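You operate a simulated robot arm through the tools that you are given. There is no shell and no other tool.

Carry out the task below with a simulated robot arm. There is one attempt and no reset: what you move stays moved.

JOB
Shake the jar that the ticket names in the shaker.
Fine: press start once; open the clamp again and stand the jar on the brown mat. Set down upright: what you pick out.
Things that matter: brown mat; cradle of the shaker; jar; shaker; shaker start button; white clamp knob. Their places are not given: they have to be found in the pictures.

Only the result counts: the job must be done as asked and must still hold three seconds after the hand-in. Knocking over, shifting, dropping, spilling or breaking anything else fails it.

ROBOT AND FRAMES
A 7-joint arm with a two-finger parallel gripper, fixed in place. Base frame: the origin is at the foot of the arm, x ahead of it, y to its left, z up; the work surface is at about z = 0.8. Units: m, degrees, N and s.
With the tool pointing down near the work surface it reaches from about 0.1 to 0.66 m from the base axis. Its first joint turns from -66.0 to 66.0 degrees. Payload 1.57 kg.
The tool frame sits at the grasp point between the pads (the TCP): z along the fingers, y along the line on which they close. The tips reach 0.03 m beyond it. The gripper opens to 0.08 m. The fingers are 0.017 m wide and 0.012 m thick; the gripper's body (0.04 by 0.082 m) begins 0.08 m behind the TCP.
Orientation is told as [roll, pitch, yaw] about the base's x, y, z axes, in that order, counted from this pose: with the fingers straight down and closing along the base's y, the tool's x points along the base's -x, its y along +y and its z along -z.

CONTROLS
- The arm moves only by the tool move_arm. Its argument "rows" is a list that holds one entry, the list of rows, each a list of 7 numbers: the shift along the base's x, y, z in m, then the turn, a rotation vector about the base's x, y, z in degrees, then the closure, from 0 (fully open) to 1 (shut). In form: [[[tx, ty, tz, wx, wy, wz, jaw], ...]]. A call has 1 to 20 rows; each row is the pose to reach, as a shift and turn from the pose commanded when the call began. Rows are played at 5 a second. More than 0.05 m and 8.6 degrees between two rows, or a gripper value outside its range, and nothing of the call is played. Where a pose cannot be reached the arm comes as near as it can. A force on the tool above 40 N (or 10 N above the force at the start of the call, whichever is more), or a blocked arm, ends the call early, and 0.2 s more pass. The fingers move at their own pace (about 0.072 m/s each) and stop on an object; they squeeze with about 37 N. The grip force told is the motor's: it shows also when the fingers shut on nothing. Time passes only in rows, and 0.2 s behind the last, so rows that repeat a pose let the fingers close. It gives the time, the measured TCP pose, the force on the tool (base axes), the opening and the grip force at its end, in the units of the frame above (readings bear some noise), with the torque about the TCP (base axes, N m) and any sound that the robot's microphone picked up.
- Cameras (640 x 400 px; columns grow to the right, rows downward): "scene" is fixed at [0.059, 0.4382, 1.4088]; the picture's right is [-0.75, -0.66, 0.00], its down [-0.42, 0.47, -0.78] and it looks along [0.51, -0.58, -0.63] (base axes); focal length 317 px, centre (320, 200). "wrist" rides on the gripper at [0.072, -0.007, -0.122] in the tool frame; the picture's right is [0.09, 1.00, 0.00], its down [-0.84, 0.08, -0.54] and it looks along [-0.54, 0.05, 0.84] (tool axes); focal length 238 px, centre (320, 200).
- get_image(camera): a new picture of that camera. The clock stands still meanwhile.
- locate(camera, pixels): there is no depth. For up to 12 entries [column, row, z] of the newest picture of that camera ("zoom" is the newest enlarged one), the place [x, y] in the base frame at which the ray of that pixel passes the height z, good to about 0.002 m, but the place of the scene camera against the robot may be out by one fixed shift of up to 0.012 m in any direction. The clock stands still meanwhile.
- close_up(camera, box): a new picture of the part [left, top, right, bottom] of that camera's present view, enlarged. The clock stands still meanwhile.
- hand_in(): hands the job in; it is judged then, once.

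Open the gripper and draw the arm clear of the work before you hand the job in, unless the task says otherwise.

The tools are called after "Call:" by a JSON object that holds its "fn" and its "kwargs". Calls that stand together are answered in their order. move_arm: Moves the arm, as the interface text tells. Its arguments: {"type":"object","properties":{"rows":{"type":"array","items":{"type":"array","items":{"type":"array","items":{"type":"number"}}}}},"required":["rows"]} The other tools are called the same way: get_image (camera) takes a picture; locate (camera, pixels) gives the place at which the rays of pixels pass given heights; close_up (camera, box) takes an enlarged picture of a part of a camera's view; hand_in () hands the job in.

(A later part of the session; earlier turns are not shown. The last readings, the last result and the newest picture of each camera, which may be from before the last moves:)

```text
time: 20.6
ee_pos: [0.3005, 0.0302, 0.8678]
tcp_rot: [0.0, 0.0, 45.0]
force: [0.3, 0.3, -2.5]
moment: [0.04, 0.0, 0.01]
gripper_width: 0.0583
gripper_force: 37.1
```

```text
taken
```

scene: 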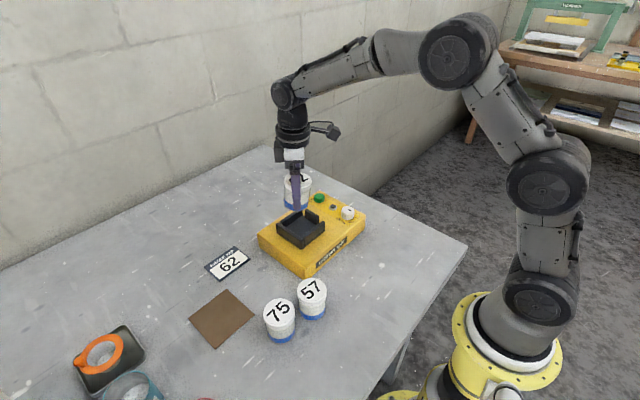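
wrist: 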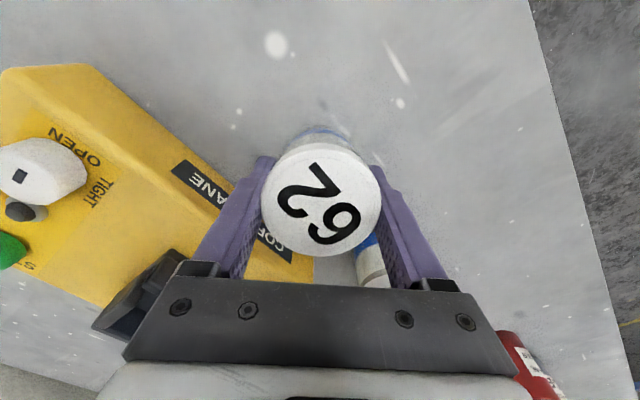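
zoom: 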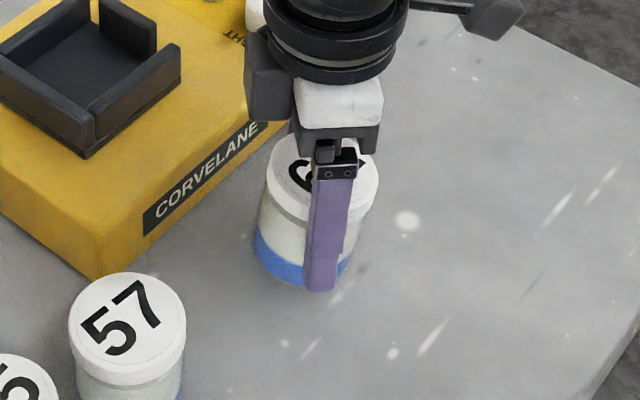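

The jar now leans about 6° about the closing axis and sits ~2 cm higher in the grip. I tilt the tool about that axis to bring the jar upright and check in the scene view.

Call:
{"fn": "move_arm", "kwargs": {"rows": [[[0, 0, 0, -2.1, 2.1, 0, 1], [0, 0, 0, -4.2, 4.2, 0, 1], [0, 0, 0, -4.2, 4.2, 0, 1]]]}}

Call:
{"fn": "close_up", "kwargs": {"camera": "scene", "box": [310, 215, 390, 305]}}

Call:
{"fn": "close_up", "kwargs": {"camera": "wrist", "box": [240, 100, 400, 280]}}

```text
time: 21.4
ee_pos: [0.3006, 0.0293, 0.8671]
tcp_rot: [0.0, 5.9, 45.0]
force: [-0.2, 0.5, -2.5]
moment: [0.0, 0.0, 0.01]
gripper_width: 0.0589
gripper_force: 36.6
```

```text
4.44 times, centred on (350, 260) of scene
```

zoom: 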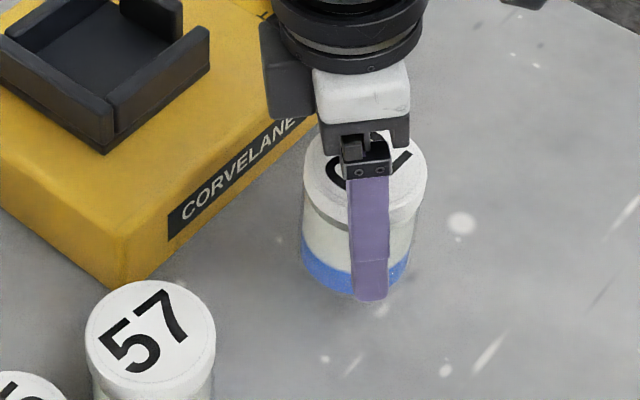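

```text
2.22 times, centred on (320, 190) of wrist
```

zoom: 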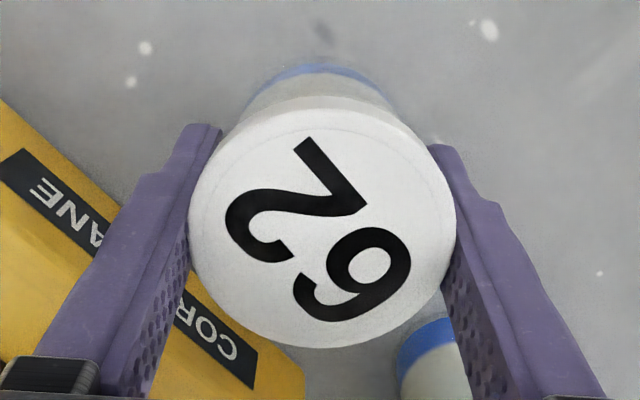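

Lid and base centres now line up with the vertical in the scene view, so the jar is upright. I lower it slowly towards the table, watching the force.

Call:
{"fn": "move_arm", "kwargs": {"rows": [[[0, 0, -0.005, 0, 0, 0, 1], [0, 0, -0.01, 0, 0, 0, 1], [0, 0, -0.013, 0, 0, 0, 1], [0, 0, -0.015, 0, 0, 0, 1], [0, 0, -0.015, 0, 0, 0, 1]]]}}

Call:
{"fn": "close_up", "kwargs": {"camera": "scene", "box": [310, 215, 390, 305]}}

```text
time: 22.6
ee_pos: [0.3012, 0.0289, 0.8526]
tcp_rot: [-0.1, 6.0, 45.0]
force: [1.6, -0.6, -2.6]
moment: [-0.02, 0.01, 0.01]
gripper_width: 0.0585
gripper_force: 37.3
```

```text
4.44 times, centred on (350, 260) of scene
```

zoom: 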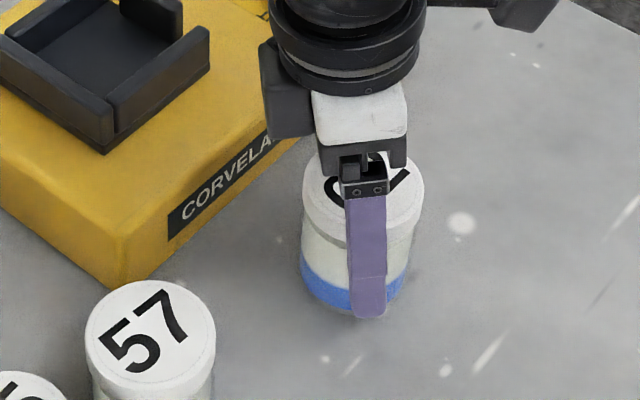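

No contact yet (force z still -2.6 N). I go down in 1–2 mm steps.

Call:
{"fn": "move_arm", "kwargs": {"rows": [[[0, 0, -0.0015, 0, 0, 0, 1], [0, 0, -0.003, 0, 0, 0, 1], [0, 0, -0.003, 0, 0, 0, 1]]]}}

```text
time: 23.4
ee_pos: [0.3002, 0.031, 0.8499]
tcp_rot: [0.0, 6.0, 45.0]
force: [0.5, -0.7, -2.8]
moment: [-0.01, 0.0, 0.02]
gripper_width: 0.0587
gripper_force: 36.9
```

Still hanging free. I continue downwards by another 3 mm.

Call:
{"fn": "move_arm", "kwargs": {"rows": [[[0, 0, -0.0015, 0, 0, 0, 1], [0, 0, -0.003, 0, 0, 0, 1], [0, 0, -0.003, 0, 0, 0, 1]]]}}

Call:
{"fn": "close_up", "kwargs": {"camera": "scene", "box": [310, 215, 390, 305]}}

```text
time: 24.2
ee_pos: [0.3009, 0.0306, 0.8466]
tcp_rot: [0.0, 5.9, 45.0]
force: [0.1, 0.8, -2.1]
moment: [0.01, 0.03, 0.0]
gripper_width: 0.0585
gripper_force: 37.3
```

```text
4.44 times, centred on (350, 260) of scene
```

zoom: 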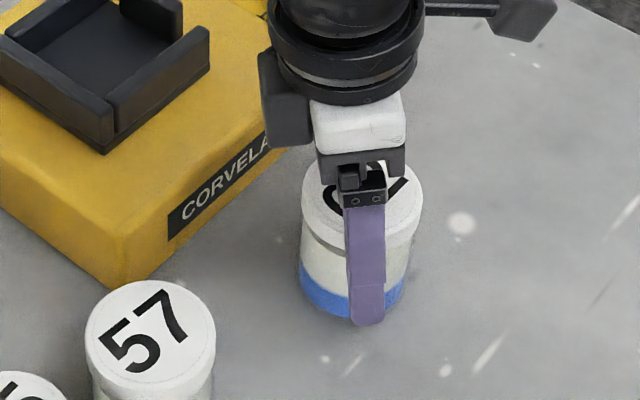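

Still free. I lower on by 2 mm at a time within one call, 4 mm in all, the force limit guarding it.

Call:
{"fn": "move_arm", "kwargs": {"rows": [[[0, 0, -0.001, 0, 0, 0, 1], [0, 0, -0.002, 0, 0, 0, 1], [0, 0, -0.002, 0, 0, 0, 1]]]}}

Call:
{"fn": "move_arm", "kwargs": {"rows": [[[0, 0, -0.001, 0, 0, 0, 1], [0, 0, -0.002, 0, 0, 0, 1], [0, 0, -0.002, 0, 0, 0, 1]]]}}

```text
time: 25.0
ee_pos: [0.2999, 0.0288, 0.8456]
tcp_rot: [-0.1, 5.9, 45.0]
force: [-0.2, 0.3, -1.8]
moment: [-0.01, -0.02, 0.05]
gripper_width: 0.0587
gripper_force: 36.9
```

```text
time: 25.8
ee_pos: [0.3002, 0.0299, 0.8435]
tcp_rot: [-0.1, 5.9, 45.1]
force: [-3.9, 2.7, 27.1]
moment: [-0.24, 0.84, -0.06]
gripper_width: 0.0588
gripper_force: 36.9
```

Contact with the table at TCP≈0.8445 (27 N). I ease off by about 1 mm and open the gripper to leave the jar standing.

Call:
{"fn": "move_arm", "kwargs": {"rows": [[[0, 0, 0.0012, 0, 0, 0, 1], [0, 0, 0.0012, 0, 0, 0, 1]]]}}

Call:
{"fn": "move_arm", "kwargs": {"rows": [[[0, 0, 0, 0, 0, 0, 0.85], [0, 0, 0, 0, 0, 0, 0.6], [0, 0, 0, 0, 0, 0, 0.4], [0, 0, 0, 0, 0, 0, 0.2], [0, 0, 0, 0, 0, 0, 0], [0, 0, 0, 0, 0, 0, 0]]]}}

Call:
{"fn": "close_up", "kwargs": {"camera": "scene", "box": [310, 215, 390, 305]}}

Call:
{"fn": "get_image", "kwargs": {"camera": "wrist"}}

```text
time: 26.4
ee_pos: [0.3005, 0.0286, 0.8433]
tcp_rot: [-0.1, 5.8, 45.0]
force: [2.0, 5.6, 11.8]
moment: [-0.07, 0.19, -0.04]
gripper_width: 0.0586
gripper_force: 37.1
```

```text
time: 27.8
ee_pos: [0.3004, 0.0283, 0.8433]
tcp_rot: [0.0, 5.9, 45.1]
force: [-0.7, 0.4, 0.0]
moment: [0.01, -0.02, 0.0]
gripper_width: 0.0801
gripper_force: 0.0
```

```text
4.44 times, centred on (350, 260) of scene
```

zoom: 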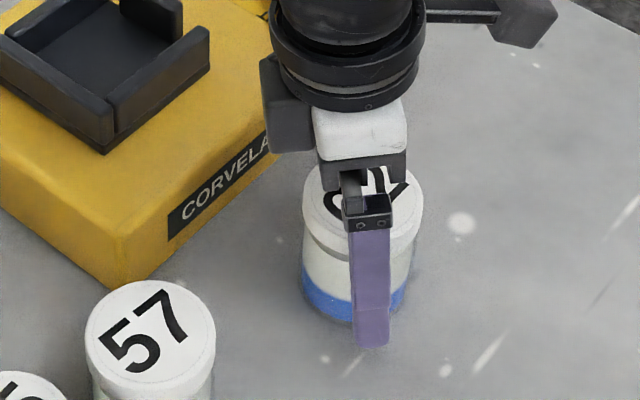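

```text
taken
```

wrist: 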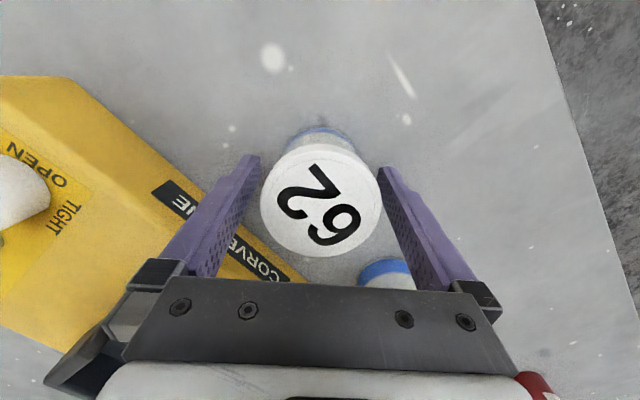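

The jar stands freely on the table. I raise the open gripper, take the tilt out, and then go over the cradle with the camera straight above it.

Call:
{"fn": "move_arm", "kwargs": {"rows": [[[0, 0, 0.02, 0, 0, 0, 0], [0, 0, 0.045, 0, 0, 0, 0], [0, 0, 0.075, 2.1, -2.1, 0, 0], [0, 0, 0.11, 4.2, -4.2, 0, 0], [0, 0, 0.147, 4.2, -4.2, 0, 0], [0, 0, 0.147, 4.2, -4.2, 0, 0]]]}}

Call:
{"fn": "move_arm", "kwargs": {"rows": [[[0.04, 0.003, 0, 0, 0, -7.5, 0], [0.08, 0.006, 0, 0, 0, -15, 0], [0.12, 0.009, 0, 0, 0, -22.5, 0], [0.16, 0.012, 0, 0, 0, -30, 0], [0.2, 0.016, 0, 0, 0, -37.5, 0], [0.238, 0.02, 0, 0, 0, -45, 0], [0.238, 0.02, 0, 0, 0, -45, 0], [0.238, 0.02, 0, 0, 0, -45, 0]]]}}

Call:
{"fn": "get_image", "kwargs": {"camera": "wrist"}}

Call:
{"fn": "close_up", "kwargs": {"camera": "wrist", "box": [240, 0, 400, 120]}}

Call:
{"fn": "get_image", "kwargs": {"camera": "scene"}}

```text
time: 29.2
ee_pos: [0.2984, 0.0266, 0.9922]
tcp_rot: [0.0, 0.1, 45.1]
force: [0.3, 0.6, -0.5]
moment: [0.0, -0.03, 0.0]
gripper_width: 0.0801
gripper_force: 0.0
```

```text
time: 31.0
ee_pos: [0.537, 0.0514, 0.9931]
tcp_rot: [0.0, -0.1, -0.1]
force: [-0.9, -0.1, -0.3]
moment: [-0.01, -0.01, 0.03]
gripper_width: 0.0799
gripper_force: 0.1
```

```text
taken
```

wrist: 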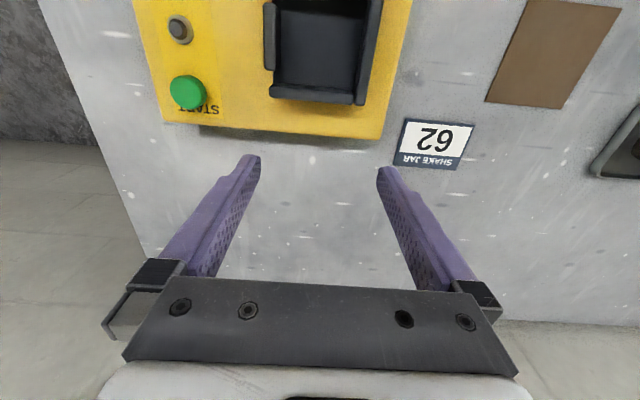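

```text
3.33 times, centred on (320, 60) of wrist
```

zoom: 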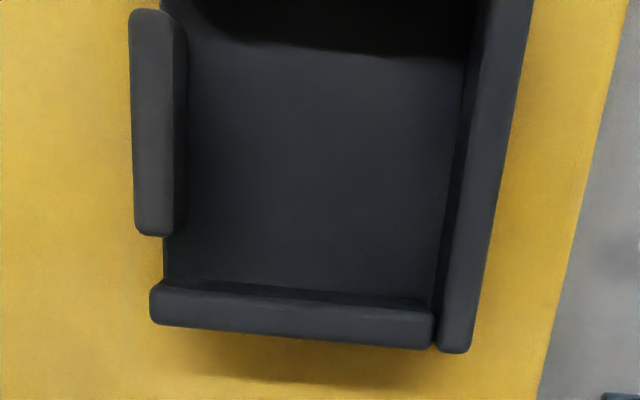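

```text
taken
```

scene: 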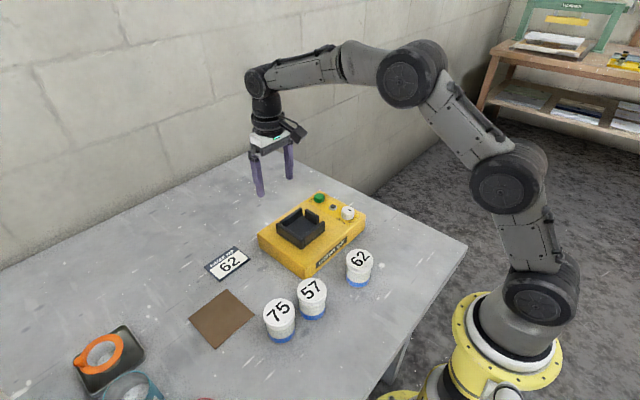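

The cradle's back part shows from straight above. I shift back by 3.5 cm so the whole cradle is in view close to the vertical.

Call:
{"fn": "move_arm", "kwargs": {"rows": [[[-0.02, -0.003, 0, 0, 0, 0, 0], [-0.038, -0.005, 0, 0, 0, 0, 0], [-0.038, -0.005, 0, 0, 0, 0, 0]]]}}

Call:
{"fn": "close_up", "kwargs": {"camera": "wrist", "box": [250, 20, 390, 140]}}

Call:
{"fn": "close_up", "kwargs": {"camera": "wrist", "box": [250, 30, 330, 80]}}

Call:
{"fn": "close_up", "kwargs": {"camera": "wrist", "box": [310, 30, 390, 80]}}

Call:
{"fn": "close_up", "kwargs": {"camera": "wrist", "box": [250, 80, 330, 130]}}

Call:
{"fn": "close_up", "kwargs": {"camera": "wrist", "box": [310, 80, 390, 130]}}

```text
time: 31.8
ee_pos: [0.4988, 0.0449, 0.9918]
tcp_rot: [0.0, 0.0, 0.1]
force: [0.7, 0.1, 0.0]
moment: [-0.03, 0.03, -0.01]
gripper_width: 0.0799
gripper_force: 0.1
```

```text
3.33 times, centred on (320, 80) of wrist
```

zoom: 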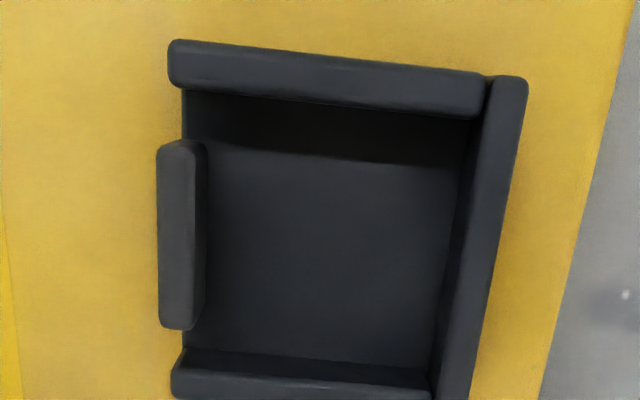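

```text
8.00 times, centred on (290, 55) of wrist
```

zoom: 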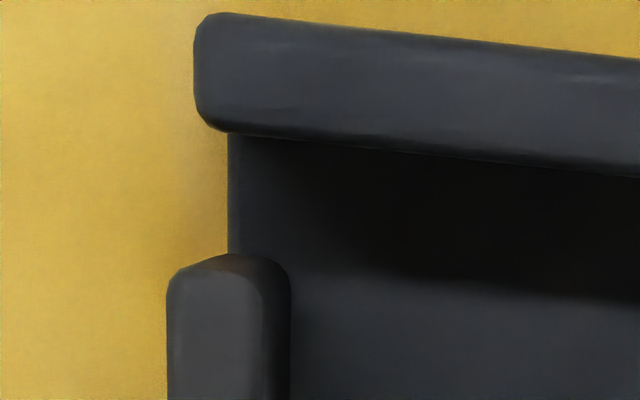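

```text
8.00 times, centred on (350, 55) of wrist
```

zoom: 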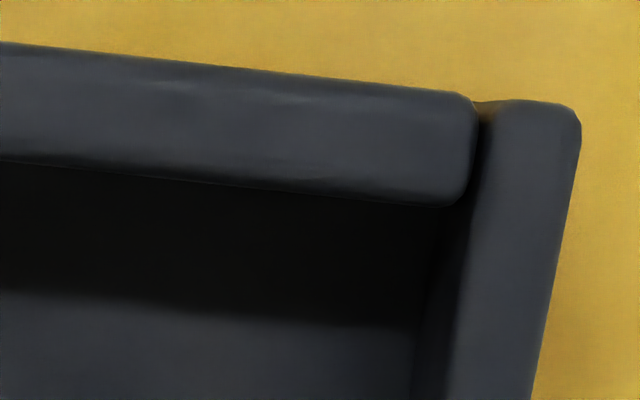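

```text
8.00 times, centred on (290, 105) of wrist
```

zoom: 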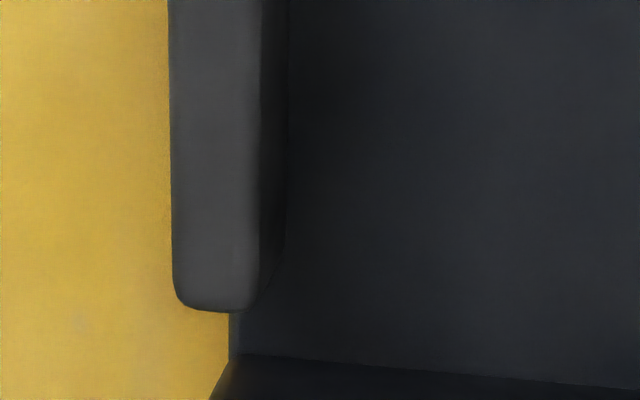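

```text
8.00 times, centred on (350, 105) of wrist
```

zoom: 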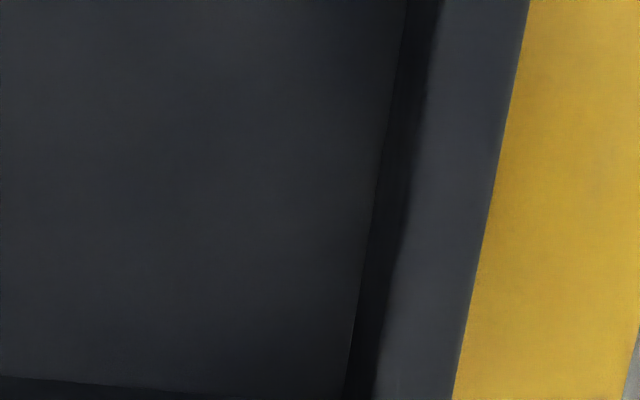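

I now locate the wall edges from this near-vertical view, and take one more close-up of the back wall.

Call:
{"fn": "locate", "kwargs": {"camera": "wrist", "pixels": [[277, 31.6, 0.885], [330, 37.1, 0.885], [277, 46.3, 0.885], [330, 52.1, 0.885], [281.9, 90, 0.885], [271, 90, 0.885], [361.5, 105, 0.885], [371.5, 105, 0.885], [357, 105, 0.86], [286, 90, 0.86], [330, 52.1, 0.875]]}}

Call:
{"fn": "close_up", "kwargs": {"camera": "wrist", "box": [270, 110, 350, 160]}}

```text
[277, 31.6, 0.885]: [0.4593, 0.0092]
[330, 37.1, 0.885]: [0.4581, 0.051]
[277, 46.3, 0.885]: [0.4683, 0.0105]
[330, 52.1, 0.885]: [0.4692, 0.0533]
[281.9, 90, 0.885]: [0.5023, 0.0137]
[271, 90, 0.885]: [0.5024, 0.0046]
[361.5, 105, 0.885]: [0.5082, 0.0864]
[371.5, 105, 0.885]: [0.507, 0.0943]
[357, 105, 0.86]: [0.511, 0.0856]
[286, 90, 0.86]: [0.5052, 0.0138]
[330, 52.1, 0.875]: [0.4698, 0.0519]
```

```text
8.00 times, centred on (310, 135) of wrist
```

zoom: 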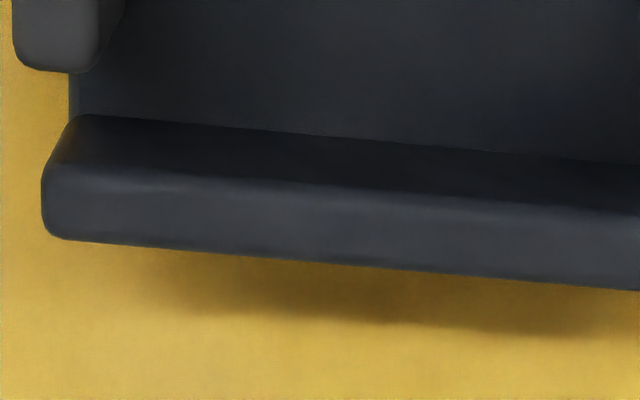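

That locate used the picture from before the shift, so I take a fresh wrist picture and repeat it, now with the back wall edges included.

Call:
{"fn": "get_image", "kwargs": {"camera": "wrist"}}

Call:
{"fn": "locate", "kwargs": {"camera": "wrist", "pixels": [[277, 31.6, 0.885], [330, 37.1, 0.885], [277, 46.3, 0.885], [330, 52.1, 0.885], [281.9, 90, 0.885], [271, 90, 0.885], [361.5, 105, 0.885], [371.5, 105, 0.885], [310, 132.5, 0.885], [310, 141.5, 0.885], [310, 127.5, 0.86], [357, 105, 0.86]]}}

```text
taken
```

wrist: 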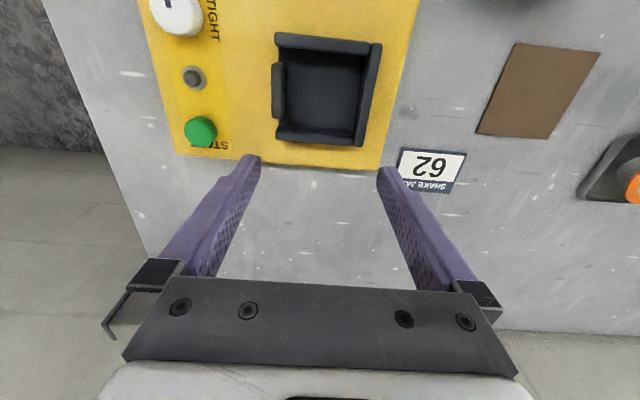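

```text
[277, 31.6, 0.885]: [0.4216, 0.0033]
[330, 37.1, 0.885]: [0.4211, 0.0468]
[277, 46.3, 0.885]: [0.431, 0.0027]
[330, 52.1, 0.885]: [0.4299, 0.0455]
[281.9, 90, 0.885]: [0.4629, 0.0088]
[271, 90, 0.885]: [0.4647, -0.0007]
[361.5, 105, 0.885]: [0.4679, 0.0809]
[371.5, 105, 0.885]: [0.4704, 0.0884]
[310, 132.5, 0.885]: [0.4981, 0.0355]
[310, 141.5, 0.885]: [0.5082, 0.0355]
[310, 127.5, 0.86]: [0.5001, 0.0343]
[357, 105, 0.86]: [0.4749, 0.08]
```

The true inside is x≈0.4305–0.4985, y≈0.0085–0.0805, wall tops ≈0.885, so its centre is (0.4645, 0.0445); I had been about 8 mm too far in x. I go back above jar 62 (yaw 0) to grip it again.

Call:
{"fn": "move_arm", "kwargs": {"rows": [[[-0.04, -0.003, 0, 0, 0, 0, 0], [-0.08, -0.006, 0, 0, 0, 0, 0], [-0.12, -0.009, 0, 0, 0, 0, 0], [-0.16, -0.012, 0, 0, 0, 0, 0], [-0.2, -0.015, -0.01, 0, 0, 0, 0], [-0.2, -0.015, -0.04, 0, 0, 0, 0], [-0.2, -0.015, -0.04, 0, 0, 0, 0]]]}}

Call:
{"fn": "get_image", "kwargs": {"camera": "wrist"}}

Call:
{"fn": "close_up", "kwargs": {"camera": "wrist", "box": [260, 80, 380, 200]}}

```text
time: 33.4
ee_pos: [0.3026, 0.0284, 0.9512]
tcp_rot: [0.0, -0.1, -0.1]
force: [0.6, 0.1, -0.1]
moment: [0.02, -0.01, 0.0]
gripper_width: 0.0802
gripper_force: 0.0
```

```text
taken
```

wrist: 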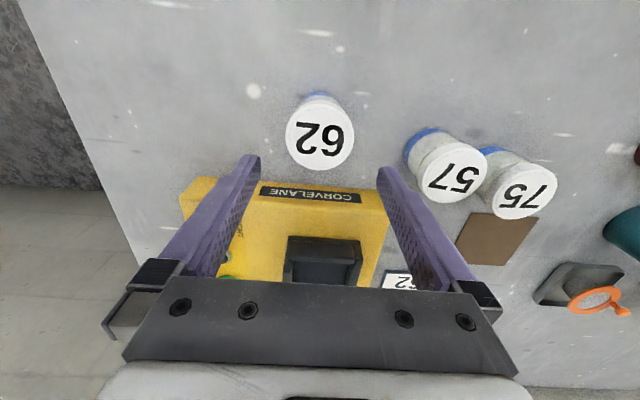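

```text
3.33 times, centred on (320, 140) of wrist
```

zoom: 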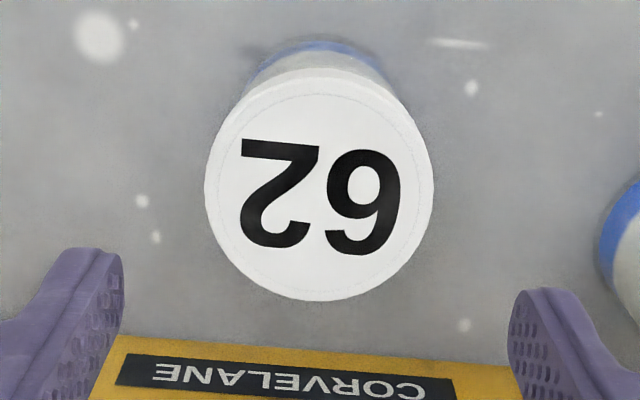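

Jar 62's lid centre is at about (320,139). I locate it to align the grip.

Call:
{"fn": "locate", "kwargs": {"camera": "wrist", "pixels": [[320.2, 138.5, 0.863], [320.2, 137.5, 0.863], [286, 138, 0.863], [354, 138, 0.863], [320, 104.6, 0.863], [320, 169, 0.863]]}}

```text
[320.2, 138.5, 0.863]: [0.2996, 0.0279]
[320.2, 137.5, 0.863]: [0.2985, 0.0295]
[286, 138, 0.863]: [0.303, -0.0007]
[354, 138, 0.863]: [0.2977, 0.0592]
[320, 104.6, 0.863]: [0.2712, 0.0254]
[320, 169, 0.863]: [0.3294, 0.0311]
```

Lid centre is (0.2998, 0.029); I shift x by -0.0028 and lower to TCP ≈0.866.

Call:
{"fn": "move_arm", "kwargs": {"rows": [[[-0.0028, 0.0005, -0.02, 0, 0, 0, 0], [-0.0028, 0.0005, -0.045, 0, 0, 0, 0], [-0.0028, 0.0005, -0.065, 0, 0, 0, 0], [-0.0028, 0.0005, -0.078, 0, 0, 0, 0], [-0.0028, 0.0005, -0.0855, 0, 0, 0, 0], [-0.0028, 0.0005, -0.0855, 0, 0, 0, 0]]]}}

Call:
{"fn": "get_image", "kwargs": {"camera": "wrist"}}

Call:
{"fn": "close_up", "kwargs": {"camera": "scene", "box": [300, 210, 420, 310]}}

```text
time: 34.8
ee_pos: [0.2965, 0.0293, 0.8644]
tcp_rot: [0.0, 0.1, 0.0]
force: [-0.5, -0.4, 0.3]
moment: [0.03, 0.01, 0.01]
gripper_width: 0.08
gripper_force: 0.1
```

```text
taken
```

wrist: 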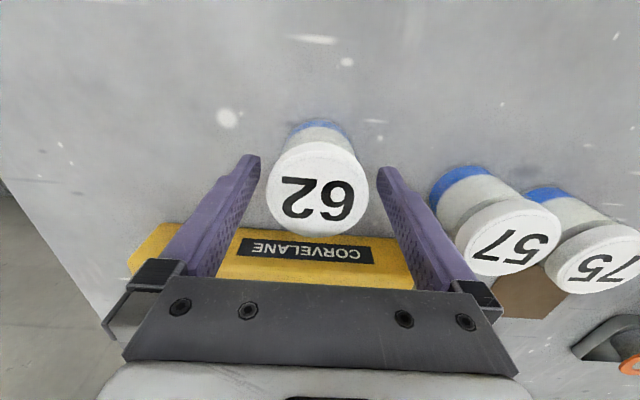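

```text
4.00 times, centred on (360, 260) of scene
```

zoom: 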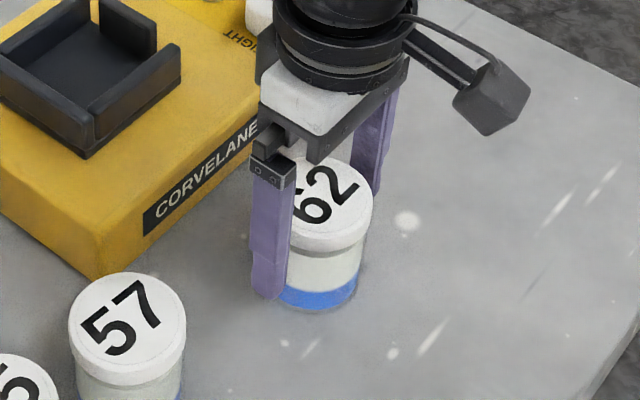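

The lid seems slightly ahead (+x) of the tool axis now. I locate it again to centre the grip better.

Call:
{"fn": "close_up", "kwargs": {"camera": "wrist", "box": [250, 110, 390, 250]}}

Call:
{"fn": "locate", "kwargs": {"camera": "wrist", "pixels": [[318.5, 198, 0.863], [318.5, 190, 0.863], [267, 190, 0.863], [368, 190, 0.863], [318, 147, 0.863], [318, 236, 0.863]]}}

```text
2.86 times, centred on (320, 180) of wrist
```

zoom: 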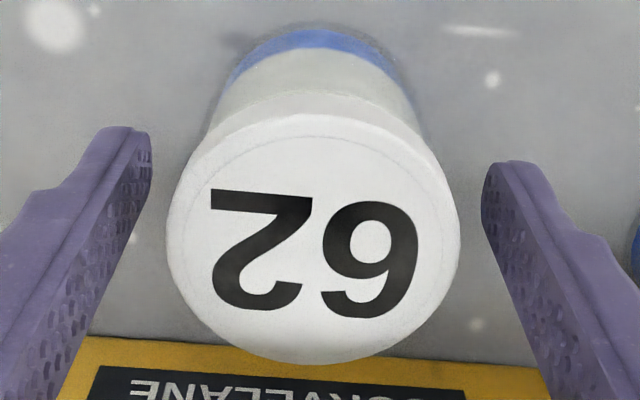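

```text
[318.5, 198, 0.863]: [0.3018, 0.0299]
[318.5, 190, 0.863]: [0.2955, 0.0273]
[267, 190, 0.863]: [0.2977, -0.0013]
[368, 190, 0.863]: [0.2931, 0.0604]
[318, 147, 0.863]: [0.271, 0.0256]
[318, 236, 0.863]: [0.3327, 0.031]
```

The lid centre is about 3–4 mm ahead of the axis; I shift +0.003 in x and close on the jar.

Call:
{"fn": "move_arm", "kwargs": {"rows": [[[0.003, 0, 0, 0, 0, 0, 0], [0.003, 0, 0, 0, 0, 0, 0], [0.003, 0, 0, 0, 0, 0, 0.5], [0.003, 0, 0, 0, 0, 0, 1], [0.003, 0, 0, 0, 0, 0, 1], [0.003, 0, 0, 0, 0, 0, 1], [0.003, 0, 0, 0, 0, 0, 1]]]}}

Call:
{"fn": "get_image", "kwargs": {"camera": "wrist"}}

Call:
{"fn": "locate", "kwargs": {"camera": "wrist", "pixels": [[320, 194, 0.863], [320, 190, 0.863]]}}

```text
time: 36.4
ee_pos: [0.2991, 0.0299, 0.8643]
tcp_rot: [-0.1, 0.0, 0.1]
force: [0.3, -0.5, 0.4]
moment: [0.01, -0.01, 0.0]
gripper_width: 0.0591
gripper_force: 37.6
```

```text
taken
```

wrist: 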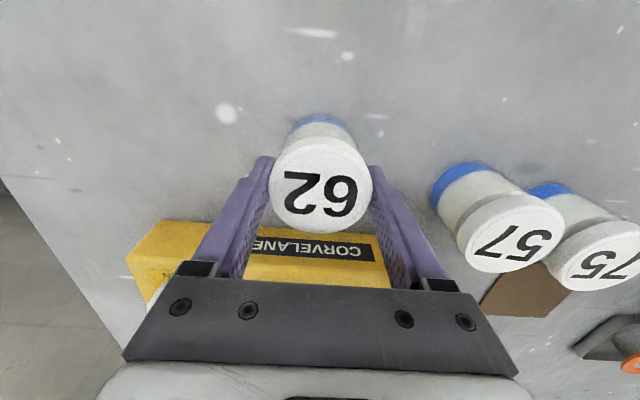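

```text
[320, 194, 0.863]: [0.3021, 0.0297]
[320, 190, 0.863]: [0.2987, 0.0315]
```

The jar is held again (0.0591 m, lid centred within ~2 mm). I lift it and carry it over the cradle, aiming for jar centre (0.4645, 0.0445).

Call:
{"fn": "move_arm", "kwargs": {"rows": [[[0, 0, 0.01, 0, 0, 0, 1], [0, 0, 0.035, 0, 0, 0, 1], [0, 0, 0.07, 0, 0, 0, 1], [0, 0, 0.105, 0, 0, 0, 1], [0, 0, 0.13, 0, 0, 0, 1], [0.03, 0.003, 0.13, 0, 0, 0, 1], [0.065, 0.006, 0.13, 0, 0, 0, 1], [0.1, 0.009, 0.13, 0, 0, 0, 1], [0.135, 0.012, 0.13, 0, 0, 0, 1], [0.155, 0.0143, 0.13, 0, 0, 0, 1], [0.1628, 0.0143, 0.13, 0, 0, 0, 1], [0.1628, 0.0143, 0.13, 0, 0, 0, 1], [0.1628, 0.0143, 0.13, 0, 0, 0, 1]]]}}

Call:
{"fn": "get_image", "kwargs": {"camera": "wrist"}}

Call:
{"fn": "close_up", "kwargs": {"camera": "scene", "box": [240, 160, 360, 250]}}

```text
time: 39.2
ee_pos: [0.4623, 0.0437, 0.9954]
tcp_rot: [0.0, 0.0, 0.1]
force: [-0.8, 0.7, -1.6]
moment: [-0.02, -0.01, 0.02]
gripper_width: 0.0591
gripper_force: 36.7
```

```text
taken
```

wrist: 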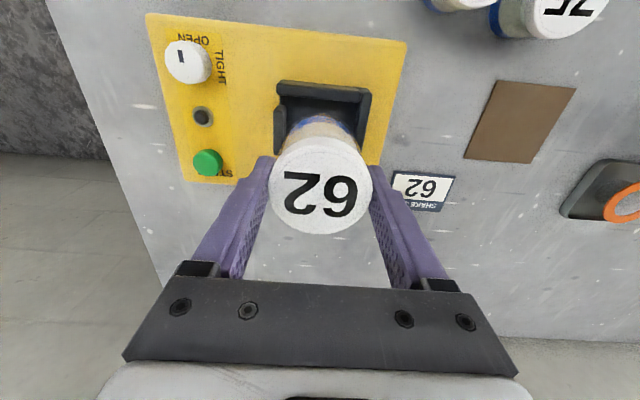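

```text
4.44 times, centred on (300, 205) of scene
```

zoom: 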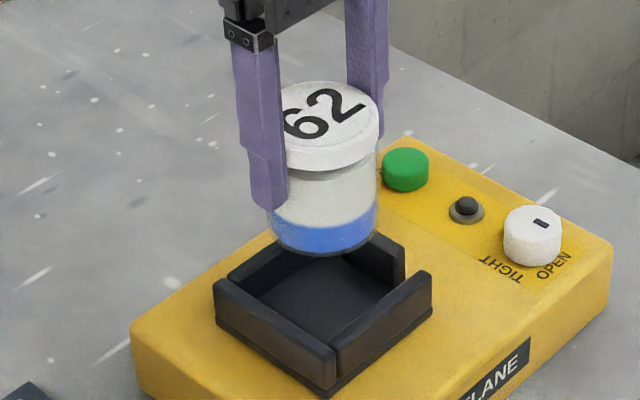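

Aligned over the cradle as seen. I lower to just above the wall tops and check with both cameras.

Call:
{"fn": "move_arm", "kwargs": {"rows": [[[0, 0, -0.015, 0, 0, 0, 1], [0, 0, -0.03, 0, 0, 0, 1], [0, 0, -0.038, 0, 0, 0, 1], [0, 0, -0.038, 0, 0, 0, 1]]]}}

Call:
{"fn": "get_image", "kwargs": {"camera": "wrist"}}

Call:
{"fn": "close_up", "kwargs": {"camera": "wrist", "box": [250, 50, 390, 150]}}

Call:
{"fn": "close_up", "kwargs": {"camera": "scene", "box": [260, 185, 340, 250]}}

```text
time: 40.2
ee_pos: [0.462, 0.0441, 0.9552]
tcp_rot: [0.0, 0.0, 0.0]
force: [-0.7, 0.3, -1.8]
moment: [0.01, -0.01, -0.05]
gripper_width: 0.059
gripper_force: 37.2
```

```text
taken
```

wrist: 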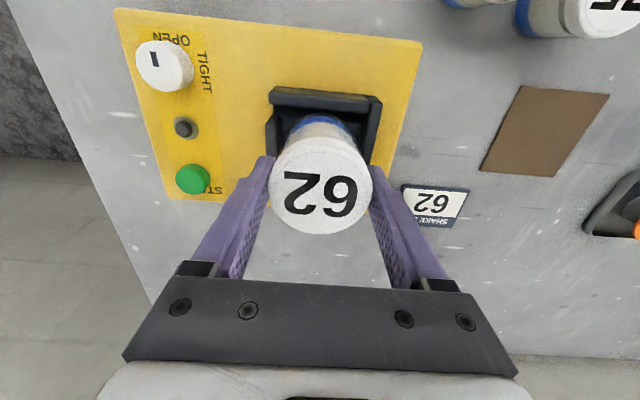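

```text
4.00 times, centred on (320, 100) of wrist
```

zoom: 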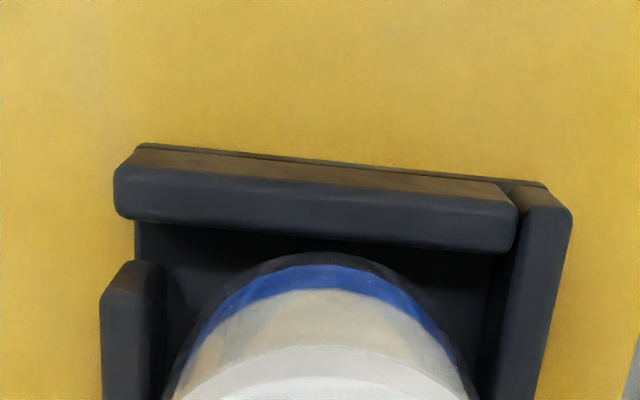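

```text
6.15 times, centred on (300, 218) of scene
```

zoom: 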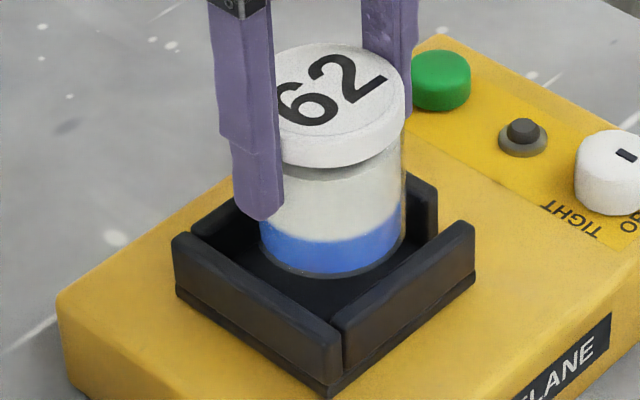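

The jar's front rim shows at about (320,113) and the front wall's inner edge at (320,109), closer than expected. I locate these and the lid centre at their heights.

Call:
{"fn": "locate", "kwargs": {"camera": "wrist", "pixels": [[320, 113, 0.89], [320, 113, 0.886], [320, 108.8, 0.885], [320, 116.3, 0.89], [320, 194, 0.954], [320, 190, 0.954], [270, 190, 0.954], [372, 190, 0.954], [280, 148, 0.885], [364, 148, 0.885], [320, 112, 0.89]]}}

Call:
{"fn": "close_up", "kwargs": {"camera": "wrist", "box": [260, 90, 380, 240]}}

```text
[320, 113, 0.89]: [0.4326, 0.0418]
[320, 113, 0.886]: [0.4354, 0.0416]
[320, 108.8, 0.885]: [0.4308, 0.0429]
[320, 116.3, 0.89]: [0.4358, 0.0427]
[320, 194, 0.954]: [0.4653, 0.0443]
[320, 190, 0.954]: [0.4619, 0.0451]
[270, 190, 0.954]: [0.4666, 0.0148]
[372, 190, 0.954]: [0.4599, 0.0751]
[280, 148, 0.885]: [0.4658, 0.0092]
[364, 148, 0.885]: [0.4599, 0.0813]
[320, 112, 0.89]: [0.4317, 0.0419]
```

```text
2.67 times, centred on (320, 165) of wrist
```

zoom: 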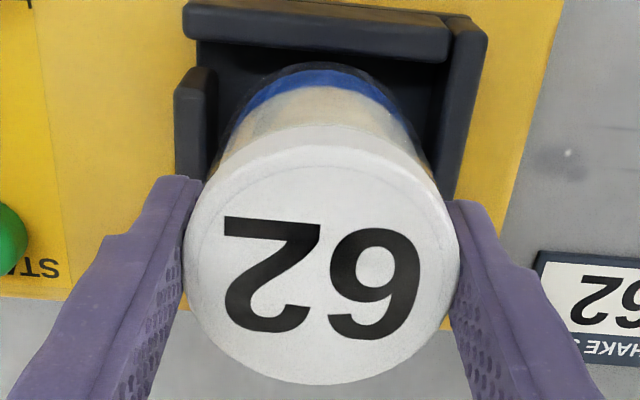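

Estimated jar base centre is x≈0.462–0.465, within the 0.4595–0.4695 that fits. I nudge +0.001 in x and lower past the wall tops in small steps, checking the force.

Call:
{"fn": "move_arm", "kwargs": {"rows": [[[0.001, 0.0003, -0.003, 0, 0, 0, 1], [0.001, 0.0003, -0.006, 0, 0, 0, 1], [0.001, 0.0003, -0.009, 0, 0, 0, 1], [0.001, 0.0003, -0.011, 0, 0, 0, 1], [0.001, 0.0003, -0.011, 0, 0, 0, 1]]]}}

Call:
{"fn": "close_up", "kwargs": {"camera": "scene", "box": [260, 185, 340, 250]}}

```text
time: 41.4
ee_pos: [0.4646, 0.0451, 0.9457]
tcp_rot: [-0.1, 0.0, 0.0]
force: [0.7, 0.8, -1.6]
moment: [-0.02, -0.02, 0.06]
gripper_width: 0.059
gripper_force: 37.3
```

```text
6.15 times, centred on (300, 218) of scene
```

zoom: 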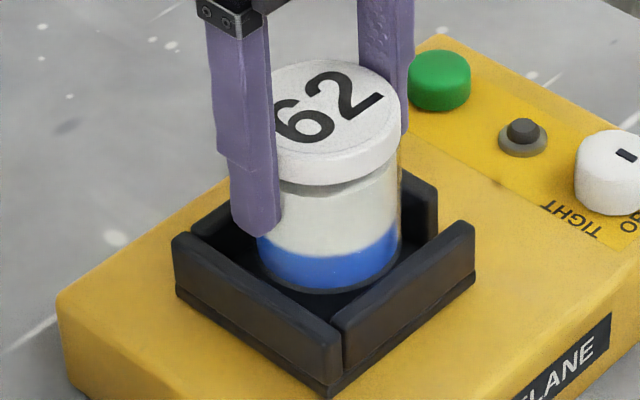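

No contact; the jar bottom is now below the wall tops. I continue down in small steps.

Call:
{"fn": "move_arm", "kwargs": {"rows": [[[0, 0, -0.003, 0, 0, 0, 1], [0, 0, -0.006, 0, 0, 0, 1], [0, 0, -0.009, 0, 0, 0, 1], [0, 0, -0.011, 0, 0, 0, 1], [0, 0, -0.011, 0, 0, 0, 1]]]}}

Call:
{"fn": "close_up", "kwargs": {"camera": "scene", "box": [260, 185, 340, 250]}}

```text
time: 42.6
ee_pos: [0.4645, 0.0445, 0.9333]
tcp_rot: [0.0, 0.0, 0.0]
force: [-0.4, 0.5, -1.5]
moment: [-0.01, -0.03, 0.02]
gripper_width: 0.0592
gripper_force: 37.2
```

```text
6.15 times, centred on (300, 218) of scene
```

zoom: 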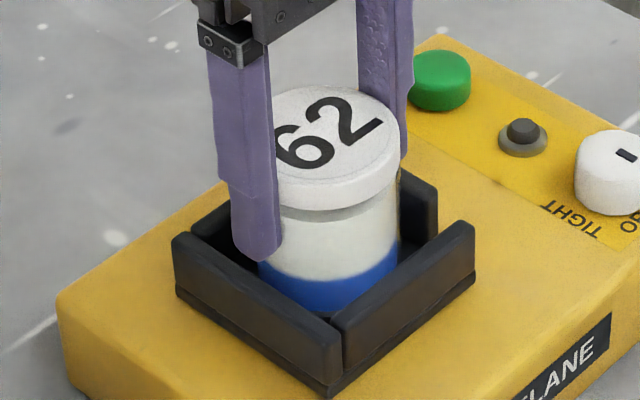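

Free so far with the bottom near 0.869. I go on in 1.5 mm steps to feel the floor.

Call:
{"fn": "move_arm", "kwargs": {"rows": [[[0, 0, -0.0015, 0, 0, 0, 1], [0, 0, -0.003, 0, 0, 0, 1], [0, 0, -0.003, 0, 0, 0, 1]]]}}

Call:
{"fn": "move_arm", "kwargs": {"rows": [[[0, 0, -0.001, 0, 0, 0, 1], [0, 0, -0.002, 0, 0, 0, 1], [0, 0, -0.002, 0, 0, 0, 1]]]}}

```text
time: 43.4
ee_pos: [0.4642, 0.0443, 0.9316]
tcp_rot: [0.0, 0.0, 0.1]
force: [0.1, 0.3, -1.7]
moment: [0.01, -0.01, 0.02]
gripper_width: 0.059
gripper_force: 37.3
```

```text
time: 44.2
ee_pos: [0.4624, 0.0444, 0.9297]
tcp_rot: [-0.1, 0.0, 0.0]
force: [-0.5, 0.0, -2.5]
moment: [-0.03, 0.0, -0.05]
gripper_width: 0.0593
gripper_force: 36.8
```

Still hanging free at TCP 0.930. I continue by 2 mm per call.

Call:
{"fn": "move_arm", "kwargs": {"rows": [[[0, 0, -0.001, 0, 0, 0, 1], [0, 0, -0.002, 0, 0, 0, 1], [0, 0, -0.002, 0, 0, 0, 1]]]}}

Call:
{"fn": "move_arm", "kwargs": {"rows": [[[0, 0, -0.001, 0, 0, 0, 1], [0, 0, -0.0015, 0, 0, 0, 1], [0, 0, -0.0015, 0, 0, 0, 1]]]}}

```text
time: 45.0
ee_pos: [0.4659, 0.0441, 0.929]
tcp_rot: [0.0, -0.2, 0.1]
force: [-0.5, -2.3, 14.5]
moment: [-0.05, 0.41, 0.04]
gripper_width: 0.0592
gripper_force: 37.5
```

```text
time: 45.8
ee_pos: [0.4654, 0.0446, 0.9286]
tcp_rot: [0.0, -0.3, -0.1]
force: [-0.7, -2.2, 27.8]
moment: [-0.11, 0.44, -0.02]
gripper_width: 0.0589
gripper_force: 37.2
```

The jar is on the cradle floor (TCP 0.9286, 28 N). I ease up by 1 mm, look, then open.

Call:
{"fn": "move_arm", "kwargs": {"rows": [[[0, 0, 0.0012, 0, 0, 0, 1], [0, 0, 0.0015, 0, 0, 0, 1]]]}}

Call:
{"fn": "close_up", "kwargs": {"camera": "scene", "box": [260, 185, 340, 250]}}

Call:
{"fn": "close_up", "kwargs": {"camera": "wrist", "box": [240, 60, 400, 240]}}

```text
time: 46.4
ee_pos: [0.4644, 0.0431, 0.9277]
tcp_rot: [0.0, -0.2, 0.1]
force: [-0.9, -0.4, 22.7]
moment: [0.07, -0.25, 0.0]
gripper_width: 0.059
gripper_force: 37.3
```

```text
6.15 times, centred on (300, 218) of scene
```

zoom: 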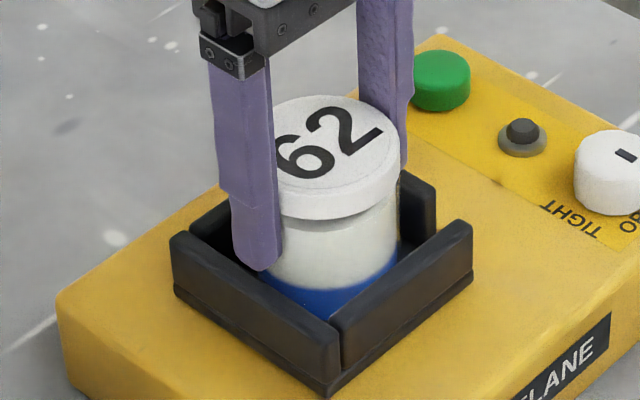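

```text
2.22 times, centred on (320, 150) of wrist
```

zoom: 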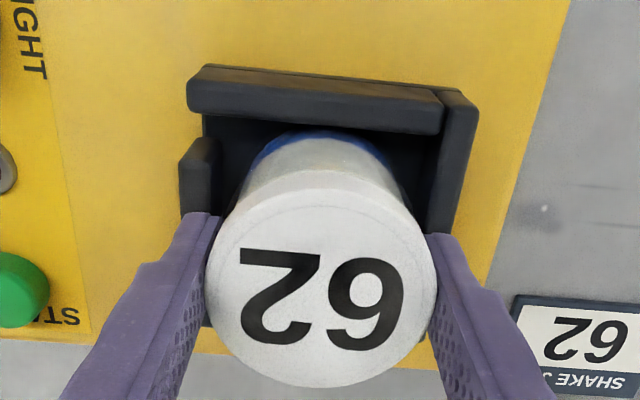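

The jar sits inside the cradle between the walls. I ease a touch more and open the fingers, then rise.

Call:
{"fn": "move_arm", "kwargs": {"rows": [[[0, 0, 0.001, 0, 0, 0, 1], [0, 0, 0.001, 0, 0, 0, 0.9], [0, 0, 0.001, 0, 0, 0, 0.6], [0, 0, 0.001, 0, 0, 0, 0.3], [0, 0, 0.001, 0, 0, 0, 0], [0, 0, 0.001, 0, 0, 0, 0]]]}}

Call:
{"fn": "get_image", "kwargs": {"camera": "wrist"}}

Call:
{"fn": "close_up", "kwargs": {"camera": "scene", "box": [260, 185, 340, 250]}}

```text
time: 47.8
ee_pos: [0.4652, 0.0437, 0.9276]
tcp_rot: [0.0, 0.1, 0.0]
force: [-0.2, 0.1, 0.1]
moment: [-0.01, 0.02, -0.01]
gripper_width: 0.0802
gripper_force: 0.1
```

```text
taken
```

wrist: 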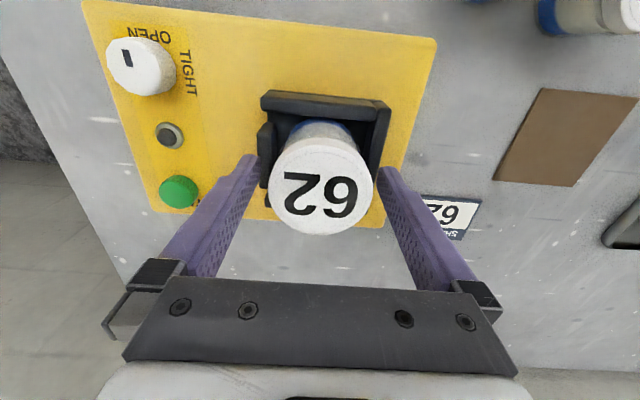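

```text
6.15 times, centred on (300, 218) of scene
```

zoom: 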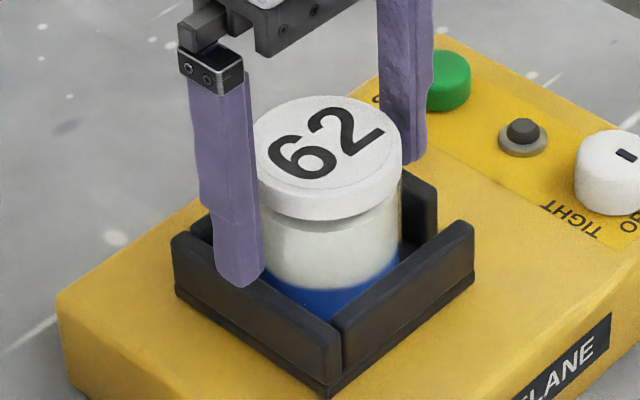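

The jar stands upright in the cradle and is released. I rise clear and go to view the knob and start button from nearly straight above.

Call:
{"fn": "move_arm", "kwargs": {"rows": [[[0, 0, 0.02, 0, 0, 0, 0], [0, 0, 0.05, 0, 0, 0, 0], [0, 0, 0.08, 0, 0, 0, 0], [0.005, -0.03, 0.08, 0, 0, 0, 0], [0.01, -0.06, 0.08, 0, 0, 0, 0], [0.015, -0.09, 0.08, 0, 0, 0, 0], [0.02, -0.117, 0.075, 0, 0, 0, 0], [0.02, -0.117, 0.075, 0, 0, 0, 0], [0.02, -0.117, 0.075, 0, 0, 0, 0]]]}}

Call:
{"fn": "get_image", "kwargs": {"camera": "wrist"}}

Call:
{"fn": "close_up", "kwargs": {"camera": "wrist", "box": [270, 10, 400, 110]}}

Call:
{"fn": "close_up", "kwargs": {"camera": "wrist", "box": [270, 80, 400, 180]}}

Call:
{"fn": "get_image", "kwargs": {"camera": "scene"}}

```text
time: 49.8
ee_pos: [0.4844, -0.0735, 1.0048]
tcp_rot: [0.0, -0.1, -0.1]
force: [-0.1, -0.1, -0.5]
moment: [-0.02, -0.04, 0.02]
gripper_width: 0.08
gripper_force: 0.1
```

```text
taken
```

wrist: 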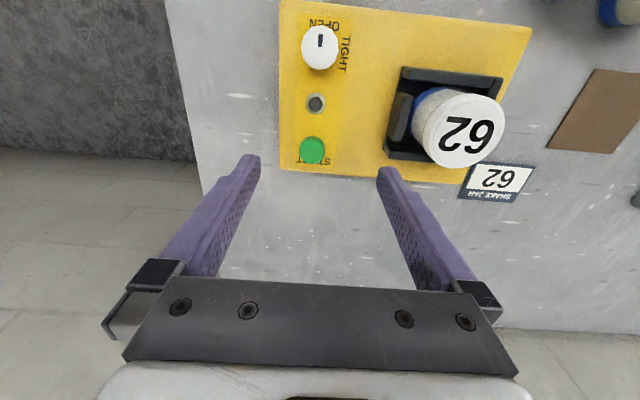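

```text
4.00 times, centred on (335, 60) of wrist
```

zoom: 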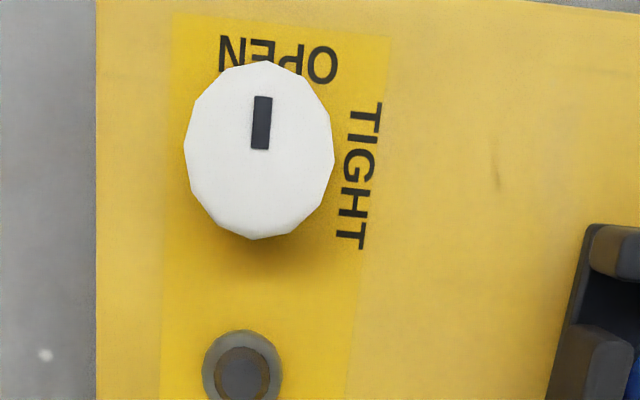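

```text
4.00 times, centred on (335, 130) of wrist
```

zoom: 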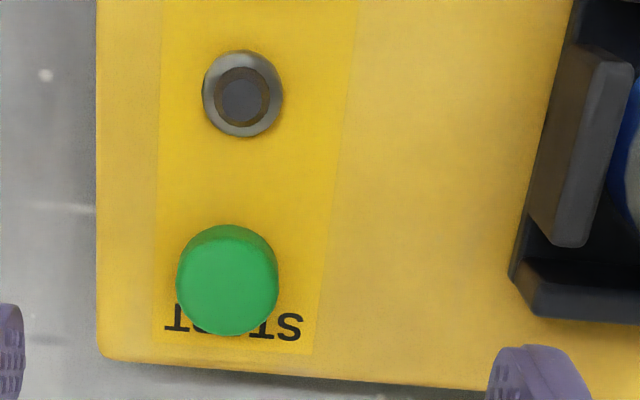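

```text
taken
```

scene: 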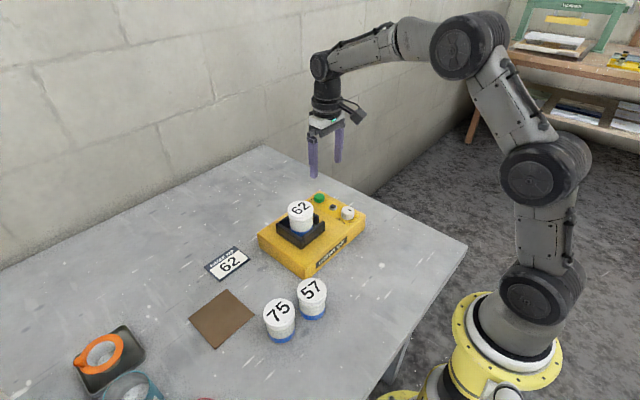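

From straight above the knob centre is at (320,47.5) with its mark pointing to OPEN (-x), the start button at (312,150) and the small lamp at (316,103). I locate these.

Call:
{"fn": "locate", "kwargs": {"camera": "wrist", "pixels": [[320, 47.5, 0.872], [320, 47.5, 0.865], [301, 47.5, 0.872], [339, 47.5, 0.872], [312, 150, 0.865], [312, 150, 0.87], [299.5, 150, 0.865], [324, 150, 0.865], [315.5, 103.5, 0.86], [461, 128, 0.928]]}}

Call:
{"fn": "close_up", "kwargs": {"camera": "scene", "box": [300, 185, 370, 235]}}

```text
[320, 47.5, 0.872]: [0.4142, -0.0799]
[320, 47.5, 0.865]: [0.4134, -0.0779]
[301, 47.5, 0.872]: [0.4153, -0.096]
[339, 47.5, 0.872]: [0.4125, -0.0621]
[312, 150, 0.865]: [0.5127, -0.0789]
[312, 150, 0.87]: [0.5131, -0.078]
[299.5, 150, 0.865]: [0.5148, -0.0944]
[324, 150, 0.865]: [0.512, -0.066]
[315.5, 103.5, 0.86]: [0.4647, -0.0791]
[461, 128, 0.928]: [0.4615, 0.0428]
```

```text
8.00 times, centred on (335, 210) of scene
```

zoom: 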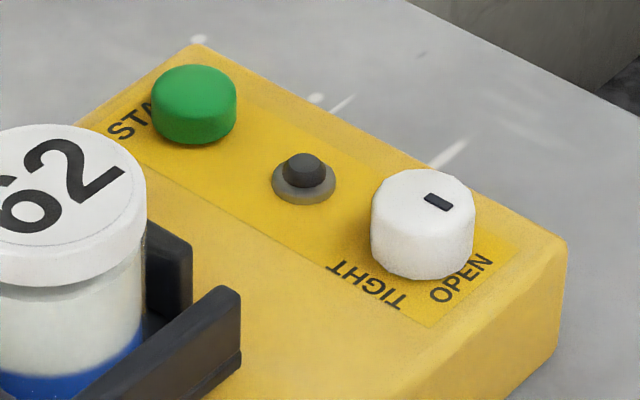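

Knob centre is (0.4138, -0.079), about 0.034 m wide, top ≈0.873; start button at (0.513, -0.079). I go above the knob with the gripper turned +45°, clear of the jar and the lamp.

Call:
{"fn": "move_arm", "kwargs": {"rows": [[[-0.012, -0.001, 0, 0, 0, 7.5, 0], [-0.024, -0.002, 0, 0, 0, 15, 0], [-0.036, -0.003, 0, 0, 0, 22.5, 0], [-0.048, -0.004, -0.01, 0, 0, 30, 0], [-0.06, -0.005, -0.025, 0, 0, 37.5, 0], [-0.0706, -0.0055, -0.045, 0, 0, 45, 0], [-0.0706, -0.0055, -0.045, 0, 0, 45, 0], [-0.0706, -0.0055, -0.045, 0, 0, 45, 0]]]}}

Call:
{"fn": "get_image", "kwargs": {"camera": "wrist"}}

Call:
{"fn": "close_up", "kwargs": {"camera": "scene", "box": [290, 150, 410, 240]}}

```text
time: 51.6
ee_pos: [0.4138, -0.0767, 0.9593]
tcp_rot: [0.0, -0.1, 45.0]
force: [-0.2, -1.1, 0.3]
moment: [-0.01, 0.0, 0.02]
gripper_width: 0.0802
gripper_force: 0.1
```

```text
taken
```

wrist: 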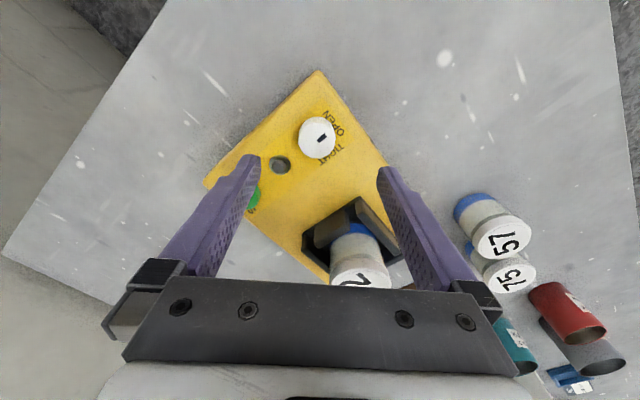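

```text
4.44 times, centred on (350, 195) of scene
```

zoom: 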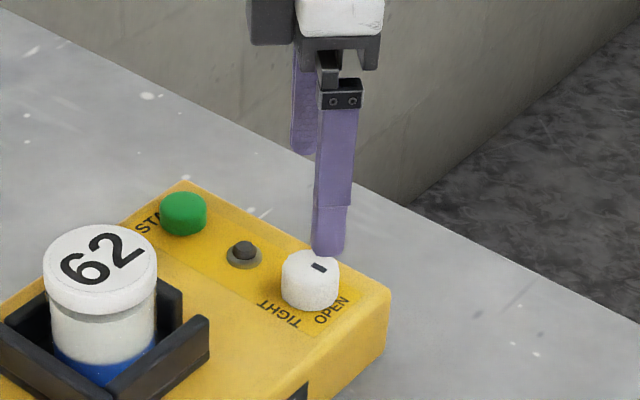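

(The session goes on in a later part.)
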